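You operate a simulated robot arm through the tools that you are given. There is no shell and no other tool.

You run a simulated two-armed robot. Do the job below in one go: nothing can be reset, and whatever is moved stays where it is left.

## Task
Pull the small blocks off the pink cable and put it back on its rest.
Fine: the three blocks go on top of the teal ledge; the cable on the free rest. Set down upright: small yellow block, small red block, small green block.
Where things are to end (x, y in the base frame): small yellow block within 0.05 m of [0.5, -0.45]; small red block within 0.05 m of [0.5, -0.52]; small green block within 0.05 m of [0.5, -0.59].

It is judged by the outcome, as a careful person would: the job done as asked, and still so three seconds after it is handed in. It fails if anything else is knocked over, pushed out of place, dropped, spilled or broken.

## Robot
Two 7-joint arms with fingered hands on one trunk that stands fixed in place. Base frame: the origin is at the foot of the trunk, x ahead of it, y to its left, z up. Lengths are in m, angles in rad, forces in N, time in s.
The left shoulder is at [0.023, 0.215, 1.222], the right one opposite. With the tool pointing down near the work surface each hand reaches from about 0.1 to 0.58 m from the base axis, measured 20 degrees to its own side. Payload 3.6 kg a hand.
The TCP of each hand is the grasp point between the finger pads, 0.022 m short of the fingertips. In the tool frame z runs along the fingers and y along their closing line. The gripper opens to 0.132 m. The gripper's body begins 0.06 m behind the TCP. The gripper is a hand of 4 fingers: y runs from the thumb to the fingers, the wrist lies at [0, 0, -0.203] in the tool frame, and closing takes about 1.5 s.
Orientation is that of the tool frame in the base frame, as a unit quaternion [w, x, y, z]. With the fingers straight down and closing along the base's y, the tool's x points along the base's -x, its y along +y and its z along -z.

## Interface
- The arms move only by the tool nudge_tool. It takes "left_deltas", "right_deltas" or both (then of equal length, played together; a hand with none holds still); each is a list of rows, each a list of 6 numbers: the shift along the tool's x, y, z in mm, then the turn, a rotation vector about the tool's x, y, z in rad. In form: [[tx, ty, tz, wx, wy, wz], ...]. A call has 1 to 20 rows; each row is the pose to reach, as a shift and turn from the pose commanded when the call began, along the tool's axes at that moment. "left_gripper" and "right_gripper" are, for a hand that has rows, the closure in counts, from 0 (fully open) to 255 (shut), set as the call begins (left out, the last holds). Rows are played at 5 a second. More than 0.05 m and 0.15 rad between two rows, or a gripper value outside its range, and nothing of the call is played. A pose out of reach is approached as far as the arm can. The call stops where the force on the tool passes 90 N (or 10 N more than at its start, if that is more) or the arm is blocked; 0.2 s more then pass. The fingers move at their own pace (about 0.108 m/s each) and stop on an object; they squeeze with about 26 N. The grip force told is the motor's: it shows also when the fingers shut on nothing. Time passes only in rows, and 0.2 s behind the last, so rows that repeat a pose let the fingers close. It gives the time, the measured TCP pose, the force on the tool (base axes), the opening and the grip force at its end, in the units of the frame above (readings bear some noise), with the torque about the TCP (base axes, N m) and any sound that the robot's microphone picked up.
- Cameras (640 x 400 px; columns grow to the right, rows downward): "scene" is now at [0.1505, -0.0501, 1.1365]; the picture's right is [-0.50, -0.87, 0.00], its down [-0.44, 0.25, -0.86] and it looks along [0.75, -0.43, -0.51] (base axes); focal length 255 px, centre (320, 200). "left" rides on the left gripper at [-0.053, -0.053, -0.084] in its tool frame; the picture's right is [0.71, -0.71, 0.00], its down [0.53, 0.53, -0.67] and it looks along [0.47, 0.47, 0.74] (tool axes); focal length 247 px, centre (320, 200). "right" rides on the right gripper at [0.053, -0.053, -0.084] in its tool frame; the picture's right is [0.71, 0.71, 0.00], its down [-0.53, 0.53, -0.67] and it looks along [-0.47, 0.47, 0.74] (tool axes); focal length 247 px, centre (320, 200). There is no depth. A picture from a camera that has moved, and an enlarged one, comes with that camera's place and axes in the base frame and with its lens. The place of the scene camera against the robot may be out by one fixed shift of up to 0.025 m in any direction.
- capture(camera): a new picture of that camera. The clock stands still meanwhile.
- lift_body(by): slides the trunk up (or, below 0, down) by that many m; the arms and the scene camera ride with it, the base frame stays. It gives what a move gives, with no picture.
- move_fingers(finger1, finger2, finger3, thumb_bend, hand): sets how far each is bent, from 0 (flat) to 1 (curled in); at 0.3 the hand is open as for a grip, at 0.7 the pads meet at the TCP. One left out holds its place. A second passes; each finger stops where it meets its share of the squeeze, and holds until it gets a number again. A gripper value or a shape takes the hand back. It gives what a move gives, with no picture; readings hold the bend of each and the force on the fingers (four entries, about 0 where the hand has none), thumb and palm.
- set_grasp(shape, hand): the hand has 4 fingers and takes this shape, open, in about a second: jaw (thumb against the fingers, like two jaws); tri (thumb and two fingers); tip (a fingertip pinch); poke (one finger out to press); point (the index stretched); flat (the hand flat); cup (the hand cupped); fist (a fist). The gripper value then closes the fingers along that shape, each until it touches; the sizes above hold for jaw. It gives what a move gives, with no picture.
- pan_tilt(pan, tilt): turns the head with the scene camera to pan (to the left, within 1.047 rad either way) and tilt (down, from -0.506 to 1.204), counted from straight ahead of the robot. It gives what a move gives.
- zoom(camera, box): a new picture of the part [left, top, right, bottom] of that camera's present view, enlarged. The clock stands still meanwhile.
- hand_in(): hands the job in; it is judged then, once.

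Places have to be worked out from the pictures, the camera data and where the tool is seen. Open the grippers and draw the arms clear of the work before you hand the job in, unless the task says otherwise.

The tools are called as a command line: name --argument value ..., lists and objects as JSON in quotes. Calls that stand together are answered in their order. nudge_tool: Moves the arms, as the interface text tells. Its arguments: {"type":"object","properties":{"left_deltas":{"type":"array","items":{"type":"array","items":{"type":"number"}}},"left_gripper":{"type":"number"},"right_deltas":{"type":"array","items":{"type":"array","items":{"type":"number"}}},"right_gripper":{"type":"number"}},"required":[]} The other tools are called the same way: lift_body (by) slides the trunk up or down; set_grasp (shape, hand) gives the hand a shape; move_fingers (finger1, finger2, finger3, thumb_bend, hand) moves the fingers one by one; pan_tilt (pan, tilt) turns the head that bears the scene camera; capture (camera) takes a picture; zoom (camera, box) takes an enlarged picture of a part of a camera's view; hand_in () hands the job in.

At the start:

```text
clock: 0.0
left_eef_pos: [0.4186, -0.0182, 0.9965]
left_tcp_rot: [-0.001, -0.001, 1.0, 0.0]
left_force: [-0.1, -0.3, -0.4]
left_moment: [0.0, 0.04, 0.01]
left_width: 0.1323
left_finger_force: 0.0
left_shape: jaw
left_bend: [0.3, 0.3, 0.3, 0.3]
left_finger forces: [0.0, 0.0, 0.0, 0.0, 0.0, 0.0]
right_eef_pos: [0.2483, -0.3368, 0.9204]
right_tcp_rot: [0.0, -0.001, 1.0, -0.001]
right_force: [0.0, -0.3, 0.6]
right_moment: [-0.03, -0.01, -0.01]
right_width: 0.1318
right_finger_force: 0.1
right_shape: jaw
right_bend: [0.3, 0.3, 0.3, 0.3]
right_finger forces: [0.0, 0.1, 0.0, 0.0, 0.0, 0.1]
trunk travel left (down, up): [-0.499, 0.177]
head pan, tilt: [-0.52, 0.538]
```

scene: 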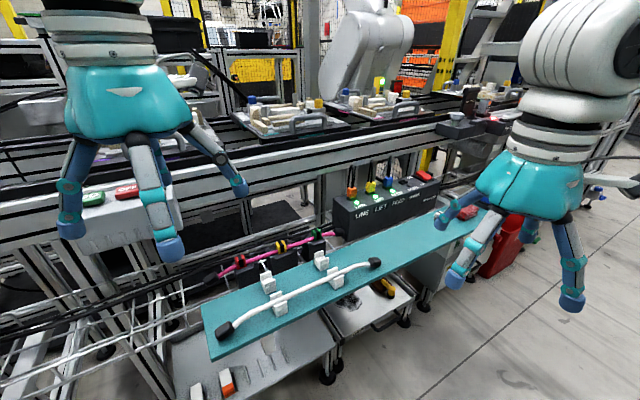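
right: 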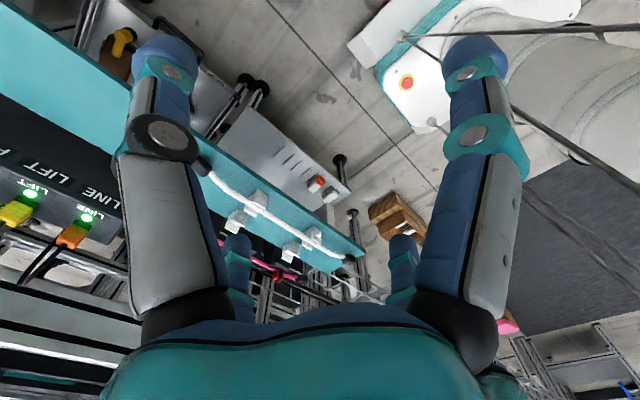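
left: 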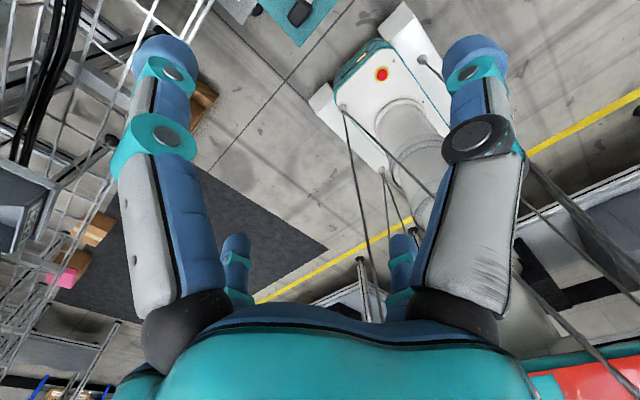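

I'll start by looking at the scene more closely: the pink cable with small blocks on it appears behind the teal ledge; a white cable lies on rests on the ledge.

zoom --camera "scene" --box '[180, 200, 420, 350]'

zoom --camera "scene" --box '[320, 150, 480, 250]'

capture --camera "scene"

```text
2.67 times, centred on (300, 275) of scene
camera zoom: at [0.1505, -0.0501, 1.1365], right [-0.5, -0.87, 0.0], down [-0.44, 0.25, -0.86], along [0.75, -0.43, -0.51], focal length 680 px, centre (373, 0)
```

zoom: 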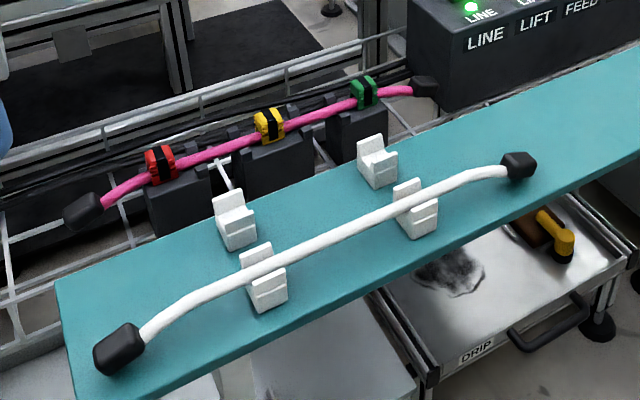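

```text
4.00 times, centred on (400, 200) of scene
camera zoom: at [0.1505, -0.0501, 1.1365], right [-0.5, -0.87, 0.0], down [-0.44, 0.25, -0.86], along [0.75, -0.43, -0.51], focal length 1020 px, centre (0, 200)
```

zoom: 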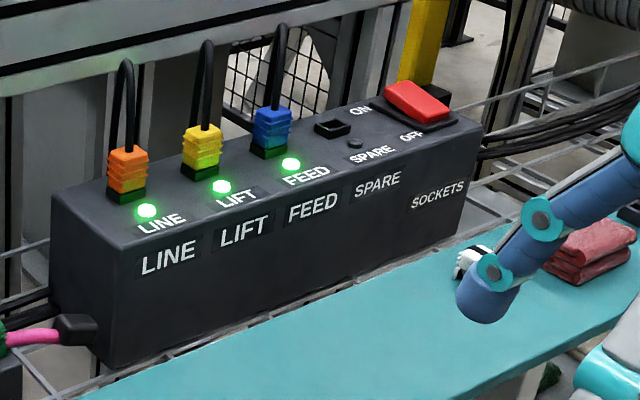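

```text
taken
camera scene: at [0.1505, -0.0501, 1.1365], right [-0.5, -0.87, 0.0], down [-0.44, 0.25, -0.86], along [0.75, -0.43, -0.51], focal length 255 px, centre (320, 200)
```

scene: 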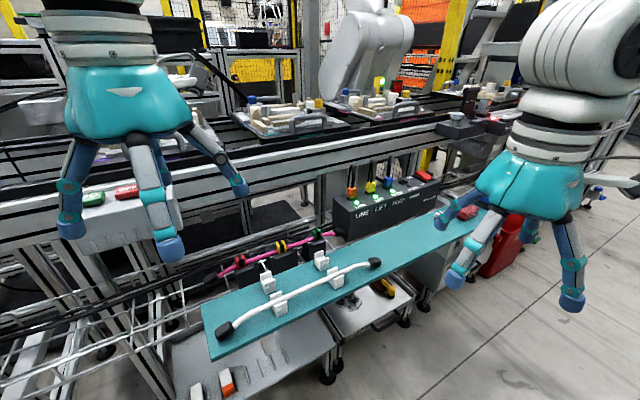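

The scene shows the pink cable on dark supports with red, yellow, green clip blocks on it, and a free pair of white saddles on the ledge. I'll zoom the right hand's camera to triangulate heights.

zoom --camera "right" --box '[180, 140, 400, 320]'

zoom --camera "scene" --box '[200, 220, 350, 320]'

zoom --camera "scene" --box '[180, 280, 420, 400]'

```text
2.22 times, centred on (290, 230) of right
camera zoom: at [0.1962, -0.3898, 1.006], right [-0.71, 0.71, 0.0], down [0.53, 0.53, 0.67], along [0.47, 0.47, -0.74], focal length 549 px, centre (387, 133)
```

zoom: 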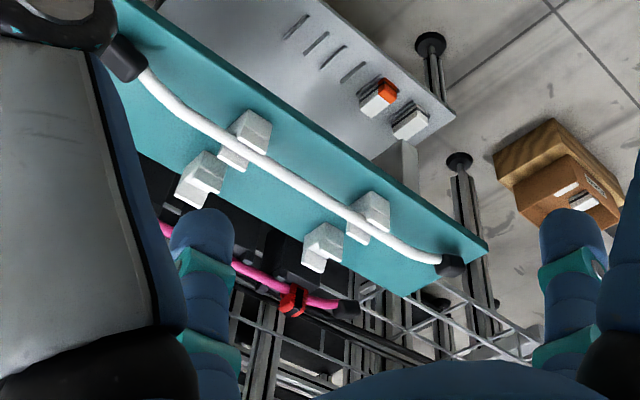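

```text
4.00 times, centred on (275, 270) of scene
camera zoom: at [0.1505, -0.0501, 1.1365], right [-0.5, -0.87, 0.0], down [-0.44, 0.25, -0.86], along [0.75, -0.43, -0.51], focal length 1020 px, centre (500, -80)
```

zoom: 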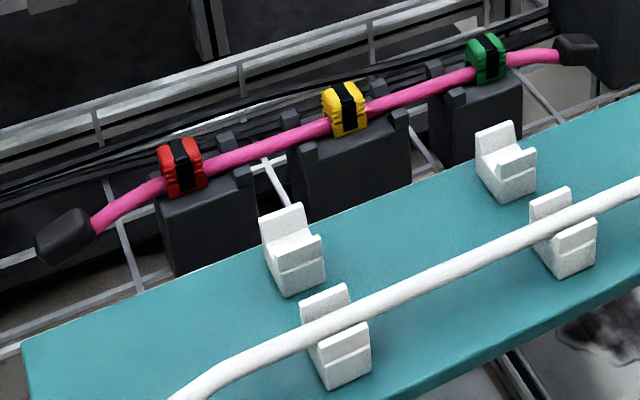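

```text
2.67 times, centred on (300, 340) of scene
camera zoom: at [0.1505, -0.0501, 1.1365], right [-0.5, -0.87, 0.0], down [-0.44, 0.25, -0.86], along [0.75, -0.43, -0.51], focal length 680 px, centre (373, -173)
```

zoom: 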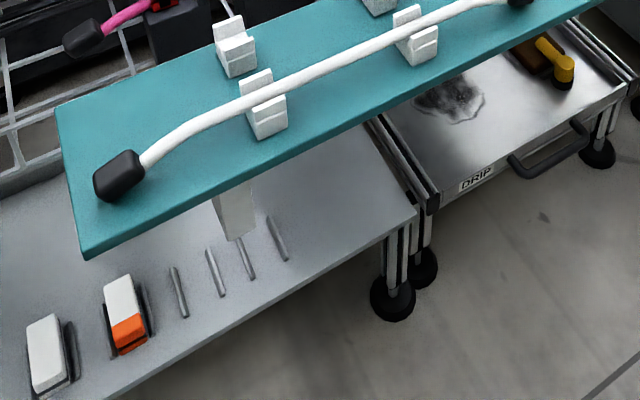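

Triangulating gives the pink cable at about x=0.616, z≈0.70, with red y≈-0.105, yellow y≈-0.206, green y≈-0.306, and the free saddles at about (0.53,-0.14) and (0.53,-0.27). I'll zoom tighter on the blocks and look at the right part of the ledge.

zoom --camera "scene" --box '[225, 240, 273, 270]'

zoom --camera "scene" --box '[265, 230, 313, 260]'

zoom --camera "scene" --box '[300, 215, 348, 245]'

zoom --camera "scene" --box '[380, 180, 540, 280]'

```text
13.33 times, centred on (249, 255) of scene
camera zoom: at [0.1505, -0.0501, 1.1365], right [-0.5, -0.87, 0.0], down [-0.44, 0.25, -0.86], along [0.75, -0.43, -0.51], focal length 3401 px, centre (1267, -533)
```

zoom: 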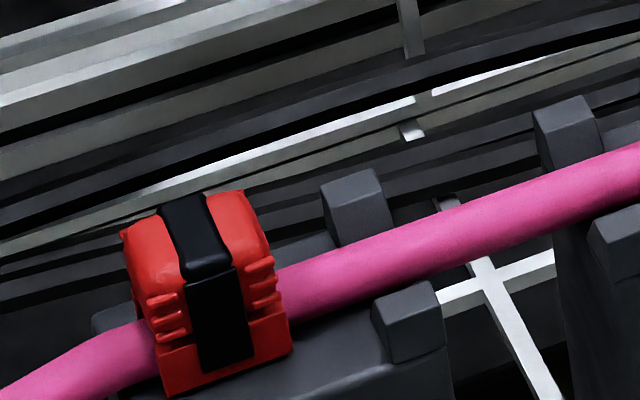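

```text
13.33 times, centred on (289, 245) of scene
camera zoom: at [0.1505, -0.0501, 1.1365], right [-0.5, -0.87, 0.0], down [-0.44, 0.25, -0.86], along [0.75, -0.43, -0.51], focal length 3401 px, centre (733, -400)
```

zoom: 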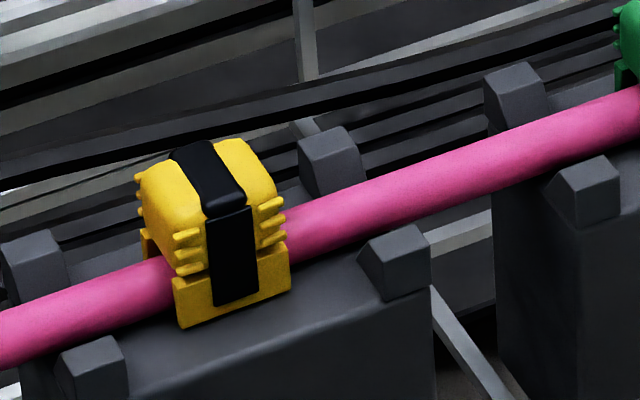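

```text
13.33 times, centred on (324, 230) of scene
camera zoom: at [0.1505, -0.0501, 1.1365], right [-0.5, -0.87, 0.0], down [-0.44, 0.25, -0.86], along [0.75, -0.43, -0.51], focal length 3401 px, centre (267, -200)
```

zoom: 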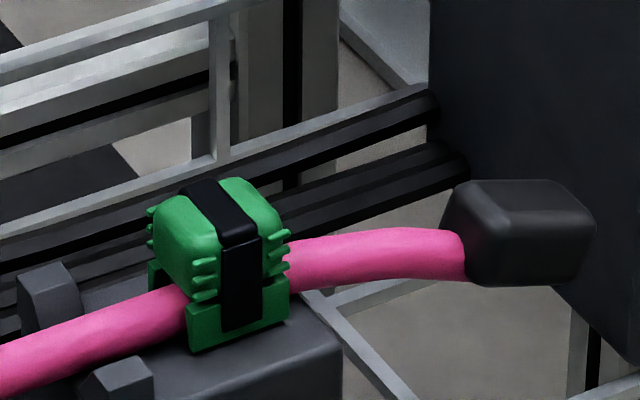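

```text
4.00 times, centred on (460, 230) of scene
camera zoom: at [0.1505, -0.0501, 1.1365], right [-0.5, -0.87, 0.0], down [-0.44, 0.25, -0.86], along [0.75, -0.43, -0.51], focal length 1020 px, centre (-240, 80)
```

zoom: 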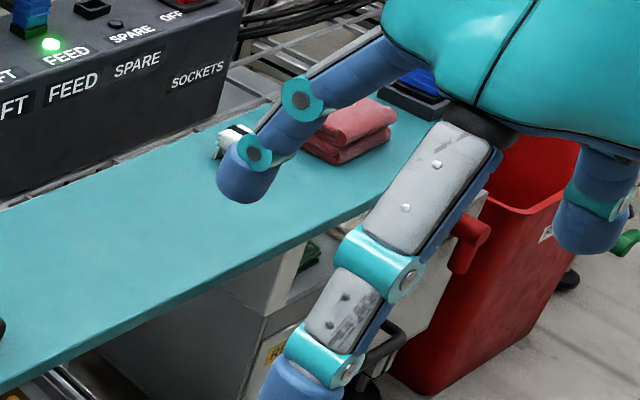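

The blocks are clip-like pieces straddling the cable on dark prong supports; each hand seems to have four fingers spaced at 90°. Before approaching, I'll test the "tip" shape in free air with the right hand and see what the fingers do.

set_grasp --shape "tip" --hand "right"

capture --camera "right"

capture --camera "scene"

```text
clock: 0.9
left_eef_pos: [0.4188, -0.0194, 0.9961]
left_tcp_rot: [0.0, 0.0, 1.0, 0.0]
left_force: [-0.1, 0.9, 0.3]
left_moment: [-0.01, -0.02, 0.03]
left_width: 0.1319
left_finger_force: 0.1
left_shape: jaw
left_bend: [0.3, 0.3, 0.3, 0.3]
left_finger forces: [0.0, 0.1, 0.0, 0.0, 0.0, 0.0]
right_eef_pos: [0.2488, -0.3379, 0.922]
right_tcp_rot: [0.0, -0.001, 1.0, -0.001]
right_force: [0.8, -0.3, -0.2]
right_moment: [0.03, -0.01, 0.01]
right_width: 0.1322
right_finger_force: 0.1
right_shape: tip
right_bend: [0.11, 0.3, 0.11, 0.3]
right_finger forces: [0.0, 0.0, 0.0, 0.0, 0.0, 0.0]
trunk travel left (down, up): [-0.499, 0.177]
head pan, tilt: [-0.52, 0.538]
```

```text
taken
camera right: at [0.1962, -0.3898, 1.0065], right [-0.71, 0.71, 0.0], down [0.53, 0.53, 0.67], along [0.47, 0.47, -0.74], focal length 247 px, centre (320, 200)
```

right: 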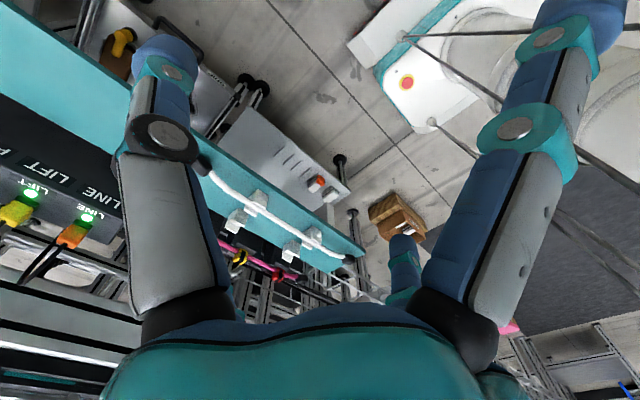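

```text
taken
camera scene: at [0.1505, -0.0501, 1.1365], right [-0.5, -0.87, 0.0], down [-0.44, 0.25, -0.86], along [0.75, -0.43, -0.51], focal length 255 px, centre (320, 200)
```

scene: 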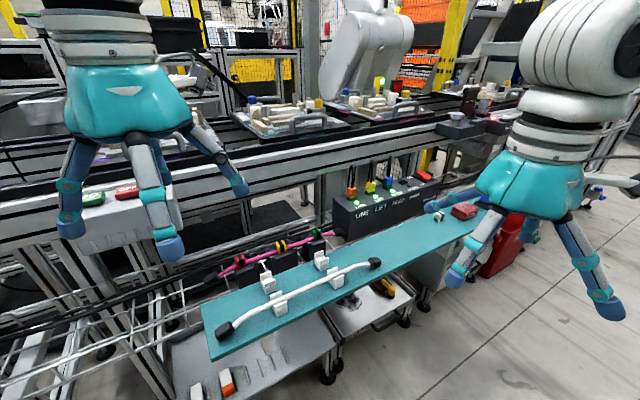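

"Tip" gives a two-finger pinch along the tool's y with the other two fingers splayed up, which suits straddling the cable. I'll draw the left hand out to the side and raise the right hand before lowering the trunk for more reach.

nudge_tool --left_deltas '[[14, 36, -14, 0, 0, 0], [28, 72, -28, 0, 0, 0], [42, 108, -42, 0, 0, 0], [56, 144, -56, 0, 0, 0], [70, 180, -70, 0, 0, 0], [85, 215, -85, 0, 0, 0], [100, 250, -100, 0, 0, 0]]' --right_deltas '[[0, 0, -22, 0, 0, 0], [0, 0, -44, 0, 0, 0], [0, 0, -66, 0, 0, 0], [0, 0, -88, 0, 0, 0], [0, 0, -110, 0, 0, 0], [0, 0, -130, 0, 0, 0], [0, 0, -150, 0, 0, 0]]'

```text
clock: 2.5
left_eef_pos: [0.3164, 0.2298, 1.1001]
left_tcp_rot: [0.002, 0.0, 1.0, 0.0]
left_force: [0.2, -0.3, -0.4]
left_moment: [0.02, 0.0, -0.01]
left_width: 0.1319
left_finger_force: 0.1
left_shape: jaw
left_bend: [0.3, 0.3, 0.3, 0.3]
left_finger forces: [0.0, 0.1, 0.1, 0.0, 0.0, 0.0]
right_eef_pos: [0.2679, -0.3296, 1.0391]
right_tcp_rot: [0.001, 0.001, 1.0, 0.002]
right_force: [-0.4, -0.5, 0.6]
right_moment: [0.04, -0.02, -0.02]
right_width: 0.1321
right_finger_force: 0.1
right_shape: tip
right_bend: [0.11, 0.3, 0.11, 0.3]
right_finger forces: [0.1, 0.0, 0.1, 0.0, 0.1, 0.0]
right hand out of reach, approached as far as the arm can: row 2, 3, 4, 5, 6, 7
trunk travel left (down, up): [-0.499, 0.177]
head pan, tilt: [-0.52, 0.538]
```

Both hands are clear. Now I'll lower the trunk 0.2 m to gain forward reach.

lift_body --by -0.2

capture --camera "scene"

capture --camera "right"

```text
clock: 4.7
left_eef_pos: [0.3191, 0.2317, 0.897]
left_tcp_rot: [0.0, 0.0, 1.0, 0.0]
left_force: [-0.4, -0.2, 0.3]
left_moment: [0.03, 0.03, 0.0]
left_width: 0.1318
left_finger_force: 0.0
left_shape: jaw
left_bend: [0.3, 0.3, 0.3, 0.3]
left_finger forces: [0.1, 0.0, 0.1, 0.0, 0.0, 0.0]
right_eef_pos: [0.2725, -0.3299, 0.8208]
right_tcp_rot: [-0.036, 0.002, 0.999, 0.0]
right_force: [0.0, -0.6, -0.2]
right_moment: [0.0, 0.0, 0.01]
right_width: 0.1318
right_finger_force: 0.0
right_shape: tip
right_bend: [0.11, 0.3, 0.11, 0.3]
right_finger forces: [0.1, 0.0, 0.1, 0.0, 0.1, 0.1]
trunk travel left (down, up): [-0.299, 0.377]
head pan, tilt: [-0.52, 0.538]
```

```text
taken
camera scene: at [0.1529, -0.05, 0.931], right [-0.5, -0.87, 0.0], down [-0.44, 0.25, -0.86], along [0.75, -0.43, -0.51], focal length 255 px, centre (320, 200)
```

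scene: 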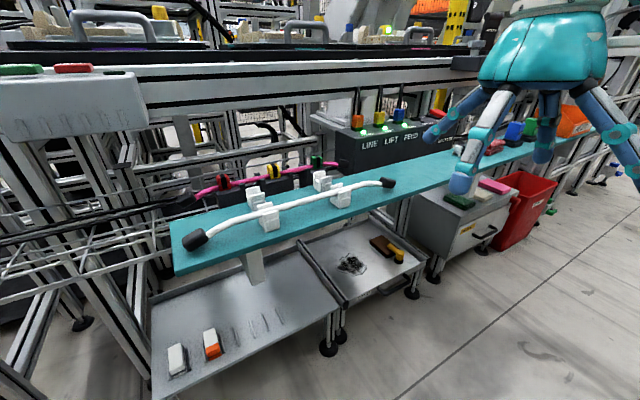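

```text
taken
camera right: at [0.2264, -0.3822, 0.9105], right [-0.7, 0.71, 0.05], down [0.58, 0.52, 0.63], along [0.42, 0.47, -0.78], focal length 247 px, centre (320, 200)
```

right: 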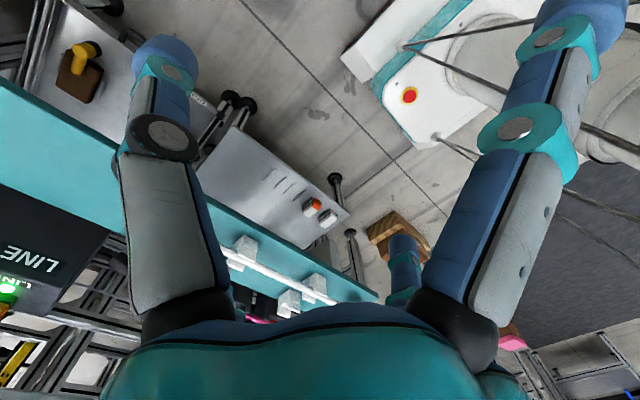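

The trunk is down 0.2 m. There's a conveyor beam behind the cable that may limit hand clearance, so I'll zoom to measure it.

zoom --camera "scene" --box '[140, 60, 460, 260]'

zoom --camera "scene" --box '[0, 0, 320, 200]'

zoom --camera "scene" --box '[180, 140, 340, 240]'

```text
2.00 times, centred on (300, 160) of scene
camera zoom: at [0.1529, -0.05, 0.931], right [-0.5, -0.87, 0.0], down [-0.44, 0.25, -0.86], along [0.75, -0.43, -0.51], focal length 510 px, centre (360, 280)
```

zoom: 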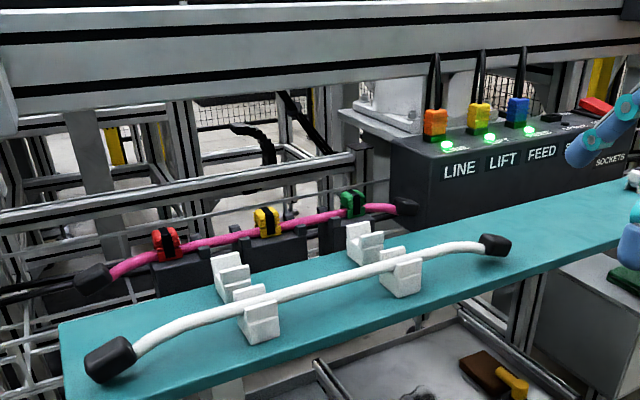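

```text
2.00 times, centred on (160, 100) of scene
camera zoom: at [0.1529, -0.05, 0.931], right [-0.5, -0.87, 0.0], down [-0.44, 0.25, -0.86], along [0.75, -0.43, -0.51], focal length 510 px, centre (640, 400)
```

zoom: 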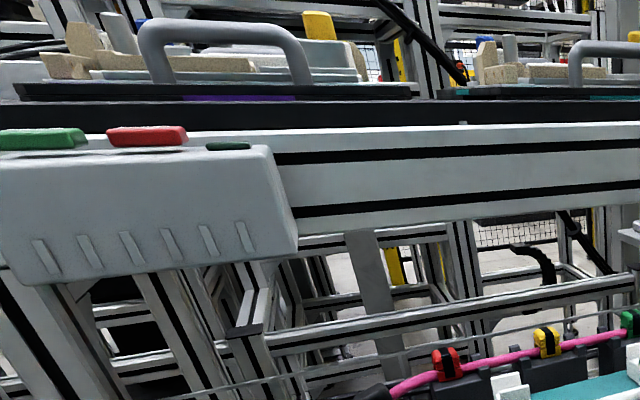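

```text
4.00 times, centred on (260, 190) of scene
camera zoom: at [0.1529, -0.05, 0.931], right [-0.5, -0.87, 0.0], down [-0.44, 0.25, -0.86], along [0.75, -0.43, -0.51], focal length 1020 px, centre (560, 240)
```

zoom: 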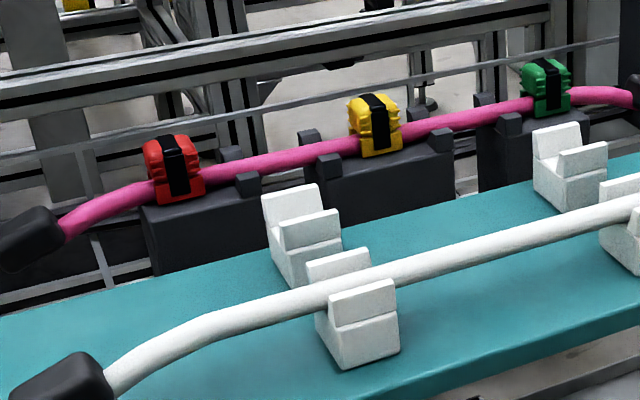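

Both scene views agree: blocks at about x=0.614, y=-0.106/-0.206/-0.306, centre z≈0.705. I'll bring the right hand forward at a safe height while turning it 90° so its pinch closes along base x (across the cable).

nudge_tool --right_deltas '[[-12, 2, -3, 0, 0, 0.131], [-25, 5, -6, 0, 0, 0.262], [-37, 7, -9, 0, 0, 0.393], [-50, 10, -12, 0, 0, 0.524], [-62, 12, -15, 0, 0, 0.654], [-75, 15, -18, 0, 0, 0.785], [-87, 17, -21, 0, 0, 0.916], [-100, 20, -24, 0, 0, 1.047], [-112, 22, -27, 0, 0, 1.178], [-125, 25, -30, 0, 0, 1.309], [-137, 27, -33, 0, 0, 1.44], [-150, 30, -36, 0, 0, 1.571]]'

capture --camera "right"

capture --camera "scene"

```text
clock: 7.3
left_eef_pos: [0.3182, 0.2317, 0.8957]
left_tcp_rot: [0.0, 0.0, 1.0, 0.001]
left_force: [0.8, 0.1, 0.3]
left_moment: [0.0, -0.02, -0.04]
left_width: 0.132
left_finger_force: 0.1
left_shape: jaw
left_bend: [0.3, 0.3, 0.3, 0.3]
left_finger forces: [0.1, 0.0, 0.0, 0.0, 0.0, 0.0]
right_eef_pos: [0.4246, -0.3001, 0.846]
right_tcp_rot: [-0.027, 0.709, 0.704, -0.026]
right_force: [0.1, 1.0, 1.0]
right_moment: [0.01, -0.01, 0.0]
right_width: 0.1318
right_finger_force: 0.0
right_shape: tip
right_bend: [0.11, 0.3, 0.11, 0.3]
right_finger forces: [0.1, 0.1, 0.1, 0.0, 0.1, 0.0]
trunk travel left (down, up): [-0.299, 0.377]
head pan, tilt: [-0.52, 0.538]
```

```text
taken
camera right: at [0.3786, -0.2459, 0.9342], right [0.71, 0.7, -0.05], down [0.57, -0.53, 0.63], along [0.41, -0.48, -0.78], focal length 247 px, centre (320, 200)
```

right: 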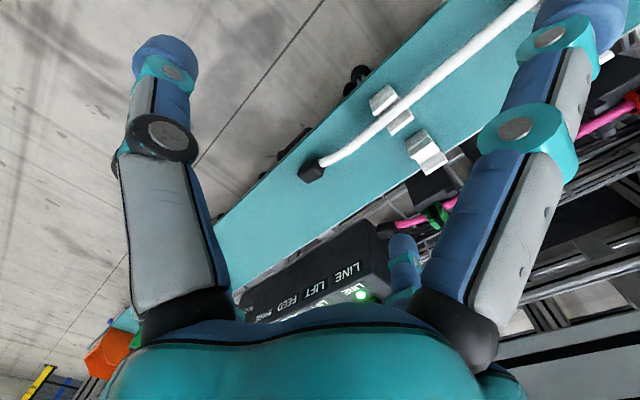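

```text
taken
camera scene: at [0.1533, -0.05, 0.9308], right [-0.5, -0.87, 0.0], down [-0.45, 0.25, -0.86], along [0.75, -0.43, -0.51], focal length 255 px, centre (320, 200)
```

scene: 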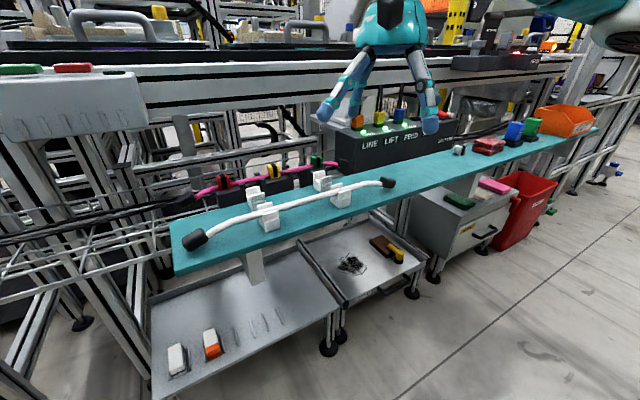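

The right hand reached (0.425,-0.300,0.846) with a slight 0.075 rad tilt to remove later. The socket box (top z≈0.737) sits near the green block, so I'll test how far up the idle fingers go when fully flat.

move_fingers --hand "right" --finger1 0 --finger3 0 --finger2 0.3 --thumb_bend 0.3

zoom --camera "scene" --box '[240, 0, 560, 200]'

capture --camera "right"

```text
clock: 8.3
left_eef_pos: [0.3188, 0.2325, 0.8953]
left_tcp_rot: [0.0, 0.0, 1.0, 0.0]
left_force: [1.0, -0.2, 0.5]
left_moment: [-0.06, 0.0, -0.03]
left_width: 0.1318
left_finger_force: 0.0
left_shape: jaw
left_bend: [0.3, 0.3, 0.3, 0.3]
left_finger forces: [0.0, 0.0, 0.0, 0.1, 0.0, 0.1]
right_eef_pos: [0.4234, -0.2995, 0.847]
right_tcp_rot: [-0.025, 0.708, 0.705, -0.026]
right_force: [0.0, 0.7, -0.3]
right_moment: [-0.02, -0.02, 0.0]
right_width: 0.1081
right_finger_force: 0.0
right_shape: fingers
right_bend: [0.01, 0.3, 0.01, 0.3]
right_finger forces: [0.0, 0.0, 0.1, 0.1, 0.0, 0.0]
trunk travel left (down, up): [-0.299, 0.377]
head pan, tilt: [-0.52, 0.538]
```

```text
2.00 times, centred on (400, 100) of scene
camera zoom: at [0.1532, -0.05, 0.9308], right [-0.5, -0.87, 0.0], down [-0.44, 0.25, -0.86], along [0.75, -0.43, -0.51], focal length 510 px, centre (160, 400)
```

zoom: 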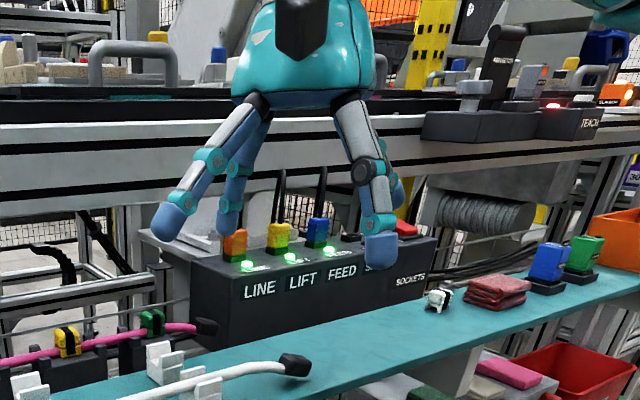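

```text
taken
camera right: at [0.3781, -0.2462, 0.9341], right [0.71, 0.7, -0.05], down [0.57, -0.53, 0.63], along [0.41, -0.47, -0.78], focal length 247 px, centre (320, 200)
```

right: 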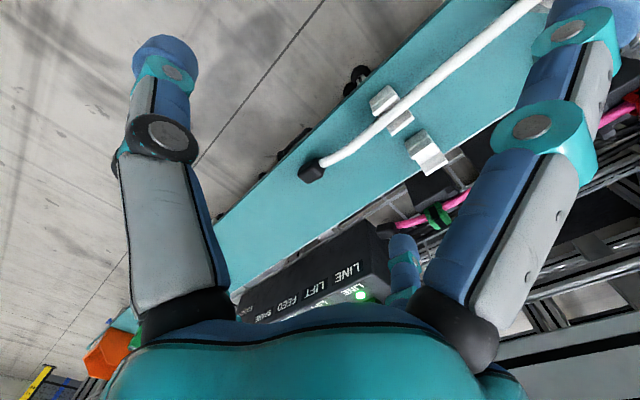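

Flat idle fingers still reach ~0.10 m out at TCP level, so a pinch along x would put them on the neighbouring blocks or socket box. I'll instead pinch along y on the blocks' upper parts, so I'm turning the hand back to the standard orientation and moving to a viewpoint near (0.54,-0.28,0.82).

nudge_tool --right_deltas '[[2, 10, 1, -0.0049, -0.0049, -0.131], [3, 20, 3, -0.0098, -0.0098, -0.262], [5, 30, 4, -0.0147, -0.0147, -0.393], [7, 40, 6, -0.0196, -0.0196, -0.523], [8, 50, 7, -0.0245, -0.0245, -0.654], [10, 60, 9, -0.0295, -0.0295, -0.785], [12, 69, 10, -0.0344, -0.0344, -0.916], [13, 79, 12, -0.0393, -0.0393, -1.047], [15, 89, 13, -0.0442, -0.0442, -1.178], [17, 99, 15, -0.0491, -0.0491, -1.308], [18, 109, 16, -0.054, -0.054, -1.439], [20, 118, 18, -0.0589, -0.0589, -1.57]]'

capture --camera "right"

capture --camera "scene"

```text
clock: 10.9
left_eef_pos: [0.318, 0.2311, 0.8966]
left_tcp_rot: [0.0, -0.001, 1.0, 0.0]
left_force: [0.0, -0.6, -0.4]
left_moment: [0.02, -0.01, -0.02]
left_width: 0.1321
left_finger_force: 0.1
left_shape: jaw
left_bend: [0.3, 0.3, 0.3, 0.3]
left_finger forces: [0.1, 0.0, 0.0, 0.0, 0.0, 0.1]
right_eef_pos: [0.5402, -0.2803, 0.8198]
right_tcp_rot: [0.0, 0.001, 1.0, 0.0]
right_force: [0.2, -0.1, -1.0]
right_moment: [0.0, 0.0, 0.01]
right_width: 0.108
right_finger_force: 0.0
right_shape: fingers
right_bend: [0.01, 0.3, 0.01, 0.3]
right_finger forces: [0.1, 0.0, 0.1, 0.0, 0.0, 0.1]
trunk travel left (down, up): [-0.299, 0.377]
head pan, tilt: [-0.52, 0.538]
```

```text
taken
camera right: at [0.4885, -0.3328, 0.9046], right [-0.71, 0.71, 0.0], down [0.53, 0.53, 0.67], along [0.47, 0.47, -0.74], focal length 247 px, centre (320, 200)
```

right: 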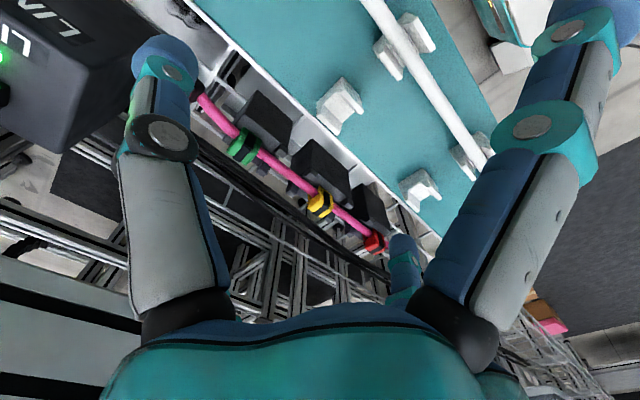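

```text
taken
camera scene: at [0.1533, -0.05, 0.9308], right [-0.5, -0.87, 0.0], down [-0.45, 0.25, -0.86], along [0.75, -0.43, -0.51], focal length 255 px, centre (320, 200)
```

scene: 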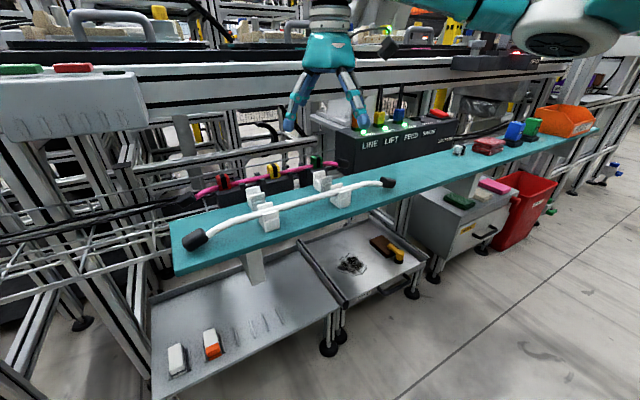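

The hand reached the viewpoint exactly and sees all three blocks and the saddles. I'll zoom in to measure them.

zoom --camera "right" --box '[180, 70, 436, 270]'

zoom --camera "right" --box '[210, 110, 306, 170]'

zoom --camera "right" --box '[290, 170, 402, 260]'

```text
2.00 times, centred on (308, 170) of right
camera zoom: at [0.4885, -0.3328, 0.9046], right [-0.71, 0.71, 0.0], down [0.53, 0.53, 0.67], along [0.47, 0.47, -0.74], focal length 494 px, centre (344, 260)
```

zoom: 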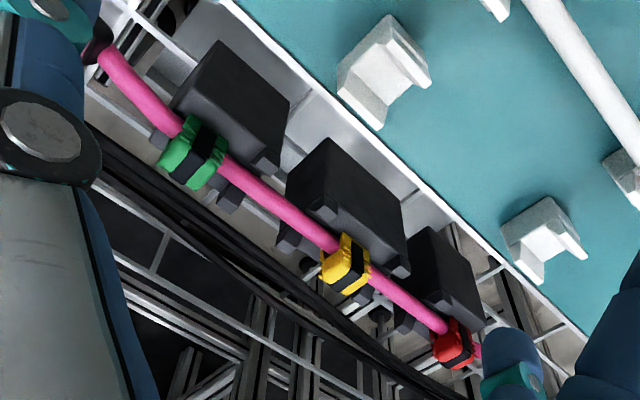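

```text
6.67 times, centred on (258, 140) of right
camera zoom: at [0.4885, -0.3328, 0.9046], right [-0.71, 0.71, 0.0], down [0.53, 0.53, 0.67], along [0.47, 0.47, -0.74], focal length 1646 px, centre (733, 600)
```

zoom: 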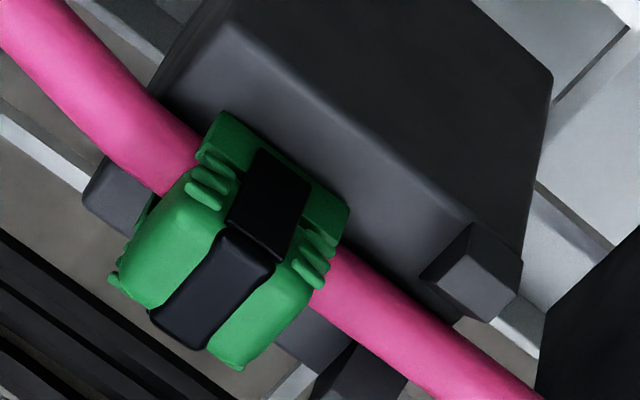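

```text
4.44 times, centred on (346, 215) of right
camera zoom: at [0.4885, -0.3328, 0.9046], right [-0.71, 0.71, 0.0], down [0.53, 0.53, 0.67], along [0.47, 0.47, -0.74], focal length 1098 px, centre (204, 133)
```

zoom: 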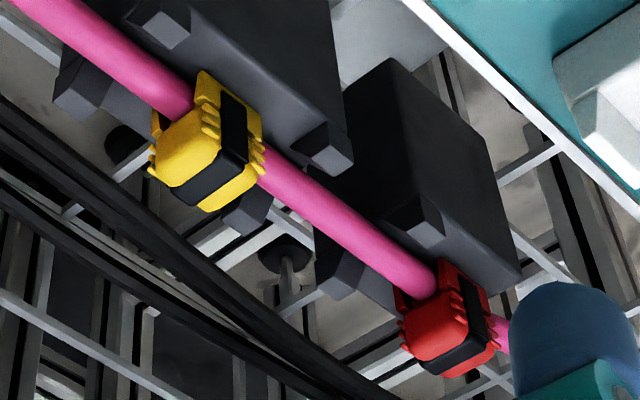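

I see the block shapes well; to get heights precisely I'll shift the right camera 80 mm back in x for a second view.

nudge_tool --right_deltas '[[40, 0, 0, 0, 0, 0], [80, 0, 0, 0, 0, 0]]'

zoom --camera "right" --box '[180, 110, 436, 310]'

zoom --camera "right" --box '[210, 140, 306, 200]'

zoom --camera "right" --box '[280, 190, 392, 280]'

```text
clock: 11.5
left_eef_pos: [0.3185, 0.231, 0.8974]
left_tcp_rot: [-0.001, 0.0, 1.0, 0.0]
left_force: [-0.9, 1.1, -0.4]
left_moment: [-0.02, -0.02, -0.03]
left_width: 0.1321
left_finger_force: 0.1
left_shape: jaw
left_bend: [0.3, 0.3, 0.3, 0.3]
left_finger forces: [0.0, 0.0, 0.0, 0.0, 0.1, 0.1]
right_eef_pos: [0.4592, -0.2761, 0.82]
right_tcp_rot: [0.001, 0.003, 1.0, 0.0]
right_force: [0.7, 0.0, -1.0]
right_moment: [0.0, 0.01, -0.01]
right_width: 0.1082
right_finger_force: 0.2
right_shape: fingers
right_bend: [0.01, 0.3, 0.01, 0.3]
right_finger forces: [0.0, 0.0, 0.1, 0.0, 0.1, 0.0]
trunk travel left (down, up): [-0.299, 0.377]
head pan, tilt: [-0.52, 0.538]
```

```text
2.00 times, centred on (308, 210) of right
camera zoom: at [0.4066, -0.3303, 0.9059], right [-0.7, 0.71, 0.0], down [0.53, 0.52, 0.67], along [0.48, 0.47, -0.74], focal length 494 px, centre (344, 180)
```

zoom: 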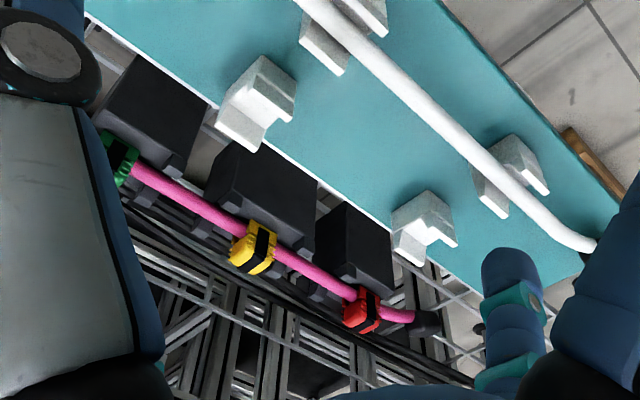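

```text
6.67 times, centred on (258, 170) of right
camera zoom: at [0.4066, -0.3303, 0.9059], right [-0.7, 0.71, 0.0], down [0.53, 0.52, 0.67], along [0.48, 0.47, -0.74], focal length 1646 px, centre (733, 400)
```

zoom: 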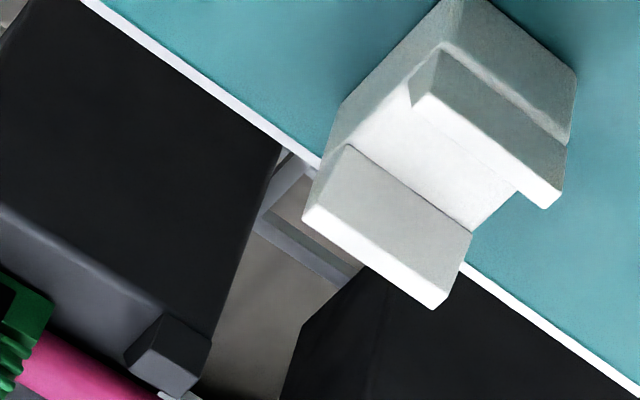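

```text
4.44 times, centred on (336, 235) of right
camera zoom: at [0.4066, -0.3303, 0.9059], right [-0.7, 0.71, 0.0], down [0.53, 0.52, 0.67], along [0.48, 0.47, -0.74], focal length 1098 px, centre (249, 44)
```

zoom: 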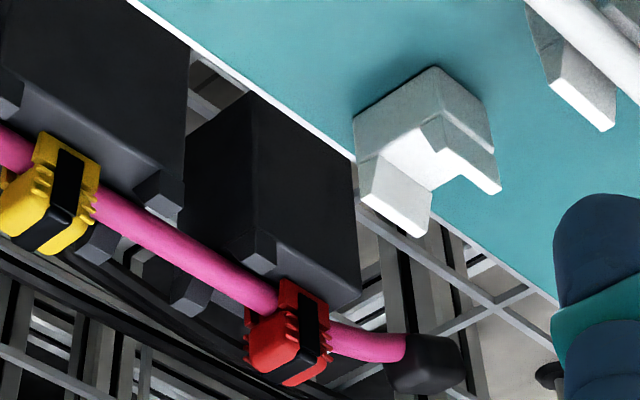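

Triangulating the two right-camera views: block front faces are at x≈0.608, bottoms z≈0.691, tops z≈0.716, about 20 mm wide in y, centred x≈0.62; cable centre z≈0.695. I'll test the pinch closure in free air to see where the tips end up.

move_fingers --hand "right" --finger2 0.6 --thumb_bend 0.6

zoom --camera "scene" --box '[220, 0, 420, 125]'

capture --camera "right"

```text
clock: 12.5
left_eef_pos: [0.3185, 0.2313, 0.8964]
left_tcp_rot: [0.0, -0.001, 1.0, 0.0]
left_force: [-0.7, 0.1, 0.4]
left_moment: [-0.03, 0.0, -0.03]
left_width: 0.1319
left_finger_force: 0.1
left_shape: jaw
left_bend: [0.3, 0.3, 0.3, 0.3]
left_finger forces: [0.1, 0.0, 0.0, 0.1, 0.0, 0.1]
right_eef_pos: [0.4596, -0.2775, 0.8218]
right_tcp_rot: [0.001, 0.002, 1.0, 0.001]
right_force: [-0.4, 0.2, 0.4]
right_moment: [0.02, 0.02, -0.02]
right_width: 0.0879
right_finger_force: 0.1
right_shape: fingers
right_bend: [0.01, 0.6, 0.01, 0.6]
right_finger forces: [0.0, 0.0, 0.0, 0.1, 0.0, 0.0]
trunk travel left (down, up): [-0.299, 0.377]
head pan, tilt: [-0.52, 0.538]
```

```text
3.20 times, centred on (320, 62) of scene
camera zoom: at [0.1532, -0.05, 0.9308], right [-0.5, -0.87, 0.0], down [-0.45, 0.25, -0.86], along [0.75, -0.43, -0.51], focal length 816 px, centre (320, 640)
```

zoom: 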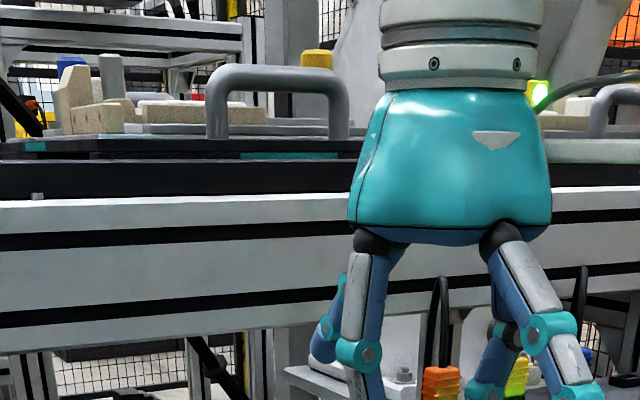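

```text
taken
camera right: at [0.4071, -0.3301, 0.9058], right [-0.7, 0.71, 0.0], down [0.53, 0.52, 0.67], along [0.48, 0.47, -0.74], focal length 247 px, centre (320, 200)
```

right: 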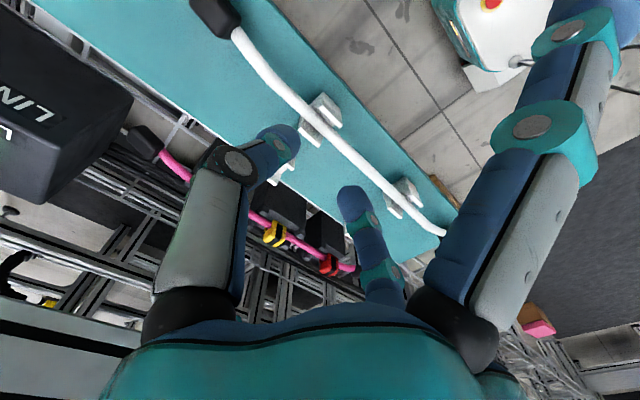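

zoom --camera "scene" --box '[280, 60, 440, 160]'

zoom --camera "right" --box '[180, 100, 436, 260]'

```text
4.00 times, centred on (360, 110) of scene
camera zoom: at [0.1532, -0.05, 0.9308], right [-0.5, -0.87, 0.0], down [-0.45, 0.25, -0.86], along [0.75, -0.43, -0.51], focal length 1020 px, centre (160, 560)
```

zoom: 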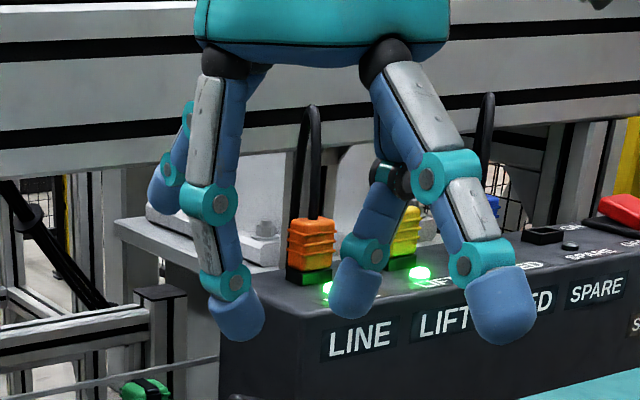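

```text
2.50 times, centred on (308, 180) of right
camera zoom: at [0.4071, -0.3301, 0.9058], right [-0.7, 0.71, 0.0], down [0.53, 0.52, 0.67], along [0.48, 0.47, -0.74], focal length 617 px, centre (350, 250)
```

zoom: 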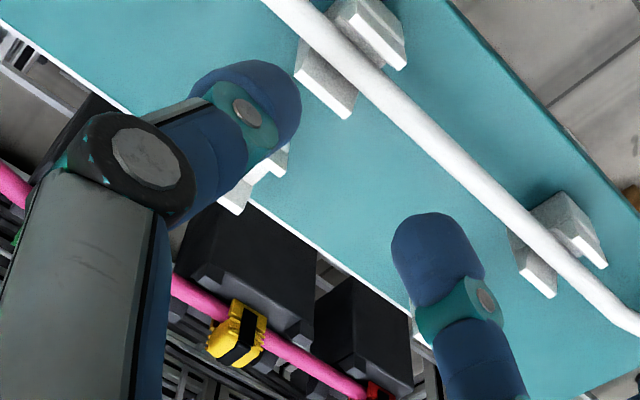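

At bend 0.6 the pinch tips sit ~15 mm off centre and ~22–26 mm below TCP, as described. Before going further out, I'll check the beam behind the cable with the wrist camera.

zoom --camera "right" --box '[0, 180, 200, 380]'

move_fingers --hand "right" --finger2 0.42 --thumb_bend 0.42

nudge_tool --right_deltas '[[-30, 5, 0, 0, 0, 0], [-60, 10, 0, 0, 0, 0], [-80, 15, 0, 0, 0, 0]]'

capture --camera "right"

zoom --camera "right" --box '[0, 180, 200, 380]'

```text
2.00 times, centred on (100, 280) of right
camera zoom: at [0.4071, -0.3301, 0.9058], right [-0.7, 0.71, 0.0], down [0.53, 0.52, 0.67], along [0.48, 0.47, -0.74], focal length 494 px, centre (760, 40)
```

zoom: 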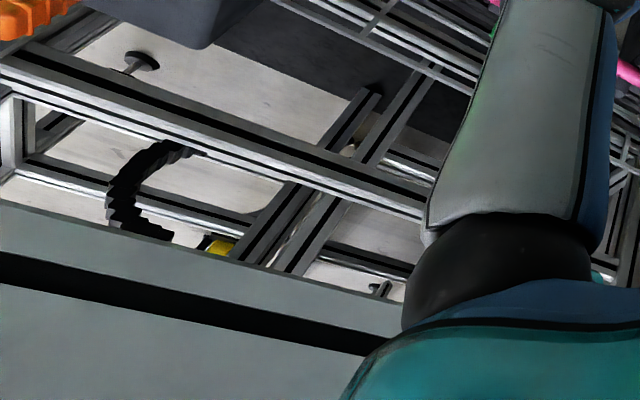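

```text
clock: 13.5
left_eef_pos: [0.3178, 0.2314, 0.8957]
left_tcp_rot: [0.0, 0.0, 1.0, 0.0]
left_force: [-0.1, 0.1, 0.2]
left_moment: [-0.04, 0.02, 0.01]
left_width: 0.1317
left_finger_force: 0.0
left_shape: jaw
left_bend: [0.3, 0.3, 0.3, 0.3]
left_finger forces: [0.0, 0.0, 0.1, 0.0, 0.0, 0.0]
right_eef_pos: [0.4608, -0.2773, 0.8215]
right_tcp_rot: [0.001, 0.002, 1.0, -0.001]
right_force: [-0.3, 0.5, -1.0]
right_moment: [-0.02, -0.01, -0.01]
right_width: 0.0985
right_finger_force: 0.0
right_shape: fingers
right_bend: [0.01, 0.42, 0.01, 0.42]
right_finger forces: [0.0, 0.1, 0.0, 0.0, 0.1, 0.0]
trunk travel left (down, up): [-0.299, 0.377]
head pan, tilt: [-0.52, 0.538]
```

```text
clock: 14.3
left_eef_pos: [0.3192, 0.2314, 0.8966]
left_tcp_rot: [0.001, 0.0, 1.0, -0.001]
left_force: [0.3, 0.1, -1.0]
left_moment: [0.01, 0.01, 0.0]
left_width: 0.1321
left_finger_force: 0.0
left_shape: jaw
left_bend: [0.3, 0.3, 0.3, 0.3]
left_finger forces: [0.0, 0.1, 0.0, 0.0, 0.0, 0.0]
right_eef_pos: [0.5424, -0.2647, 0.8179]
right_tcp_rot: [0.0, 0.003, 1.0, 0.0]
right_force: [0.6, -1.2, 0.9]
right_moment: [0.0, 0.03, 0.02]
right_width: 0.0985
right_finger_force: 0.0
right_shape: fingers
right_bend: [0.01, 0.42, 0.01, 0.42]
right_finger forces: [0.0, 0.1, 0.0, 0.0, 0.0, 0.0]
trunk travel left (down, up): [-0.299, 0.377]
head pan, tilt: [-0.52, 0.538]
```

```text
taken
camera right: at [0.4897, -0.3169, 0.9022], right [-0.7, 0.71, 0.0], down [0.53, 0.52, 0.67], along [0.48, 0.47, -0.74], focal length 247 px, centre (320, 200)
```

right: 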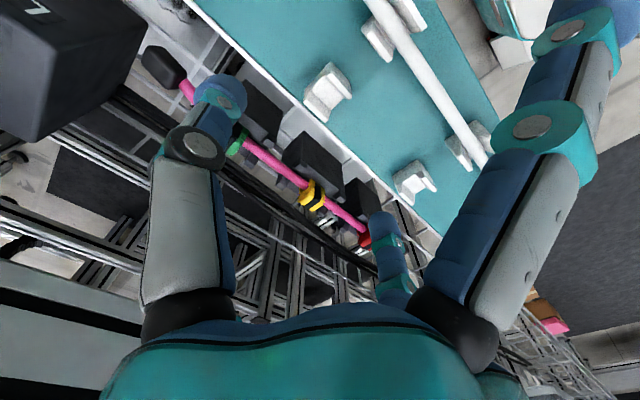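

```text
2.00 times, centred on (100, 280) of right
camera zoom: at [0.4897, -0.3169, 0.9022], right [-0.7, 0.71, 0.0], down [0.53, 0.52, 0.67], along [0.48, 0.47, -0.74], focal length 494 px, centre (760, 40)
```

zoom: 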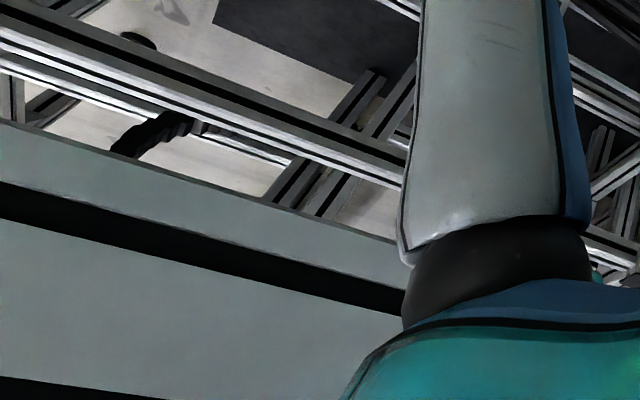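

The beam edge comes out around x≈0.77, z≈0.79, so there is room for the hand over the cable. I'll move above the yellow block at about (0.618,-0.204,0.78) and check alignment.

nudge_tool --right_deltas '[[-25, 20, 12, 0, 0, 0], [-50, 40, 25, 0, 0, 0], [-76, 61, 38, 0, 0, 0]]'

capture --camera "right"

zoom --camera "scene" --box '[160, 60, 400, 210]'

```text
clock: 15.1
left_eef_pos: [0.3188, 0.2315, 0.8963]
left_tcp_rot: [0.0, 0.0, 1.0, 0.001]
left_force: [0.3, 0.2, -0.3]
left_moment: [0.0, 0.0, 0.01]
left_width: 0.1318
left_finger_force: 0.1
left_shape: jaw
left_bend: [0.3, 0.3, 0.3, 0.3]
left_finger forces: [0.0, 0.0, 0.1, 0.1, 0.0, 0.0]
right_eef_pos: [0.6195, -0.1999, 0.7803]
right_tcp_rot: [0.001, 0.001, 1.0, 0.0]
right_force: [-0.3, -0.5, 0.5]
right_moment: [-0.02, -0.01, 0.01]
right_width: 0.0987
right_finger_force: 0.1
right_shape: fingers
right_bend: [0.01, 0.42, 0.01, 0.42]
right_finger forces: [0.0, 0.0, 0.1, 0.0, 0.1, 0.0]
trunk travel left (down, up): [-0.299, 0.377]
head pan, tilt: [-0.52, 0.538]
```

```text
taken
camera right: at [0.5672, -0.2534, 0.8658], right [-0.7, 0.71, 0.0], down [0.53, 0.52, 0.67], along [0.47, 0.47, -0.74], focal length 247 px, centre (320, 200)
```

right: 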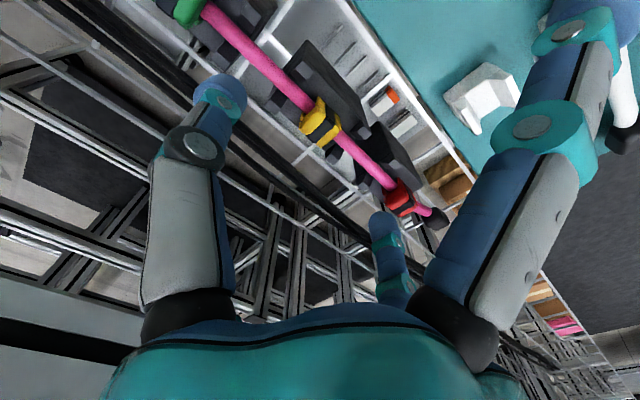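

```text
2.67 times, centred on (280, 135) of scene
camera zoom: at [0.1535, -0.0498, 0.9308], right [-0.5, -0.87, 0.0], down [-0.45, 0.25, -0.86], along [0.75, -0.43, -0.51], focal length 680 px, centre (427, 373)
```

zoom: 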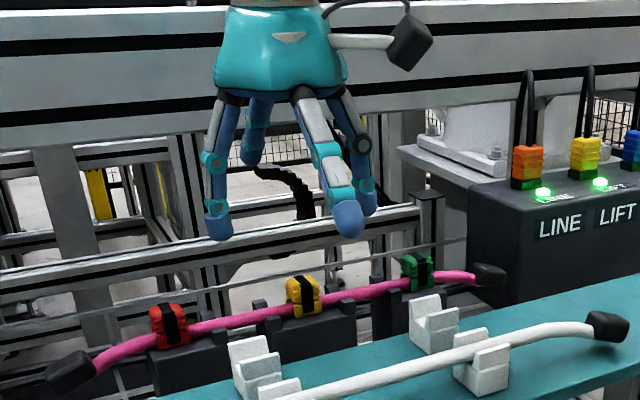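

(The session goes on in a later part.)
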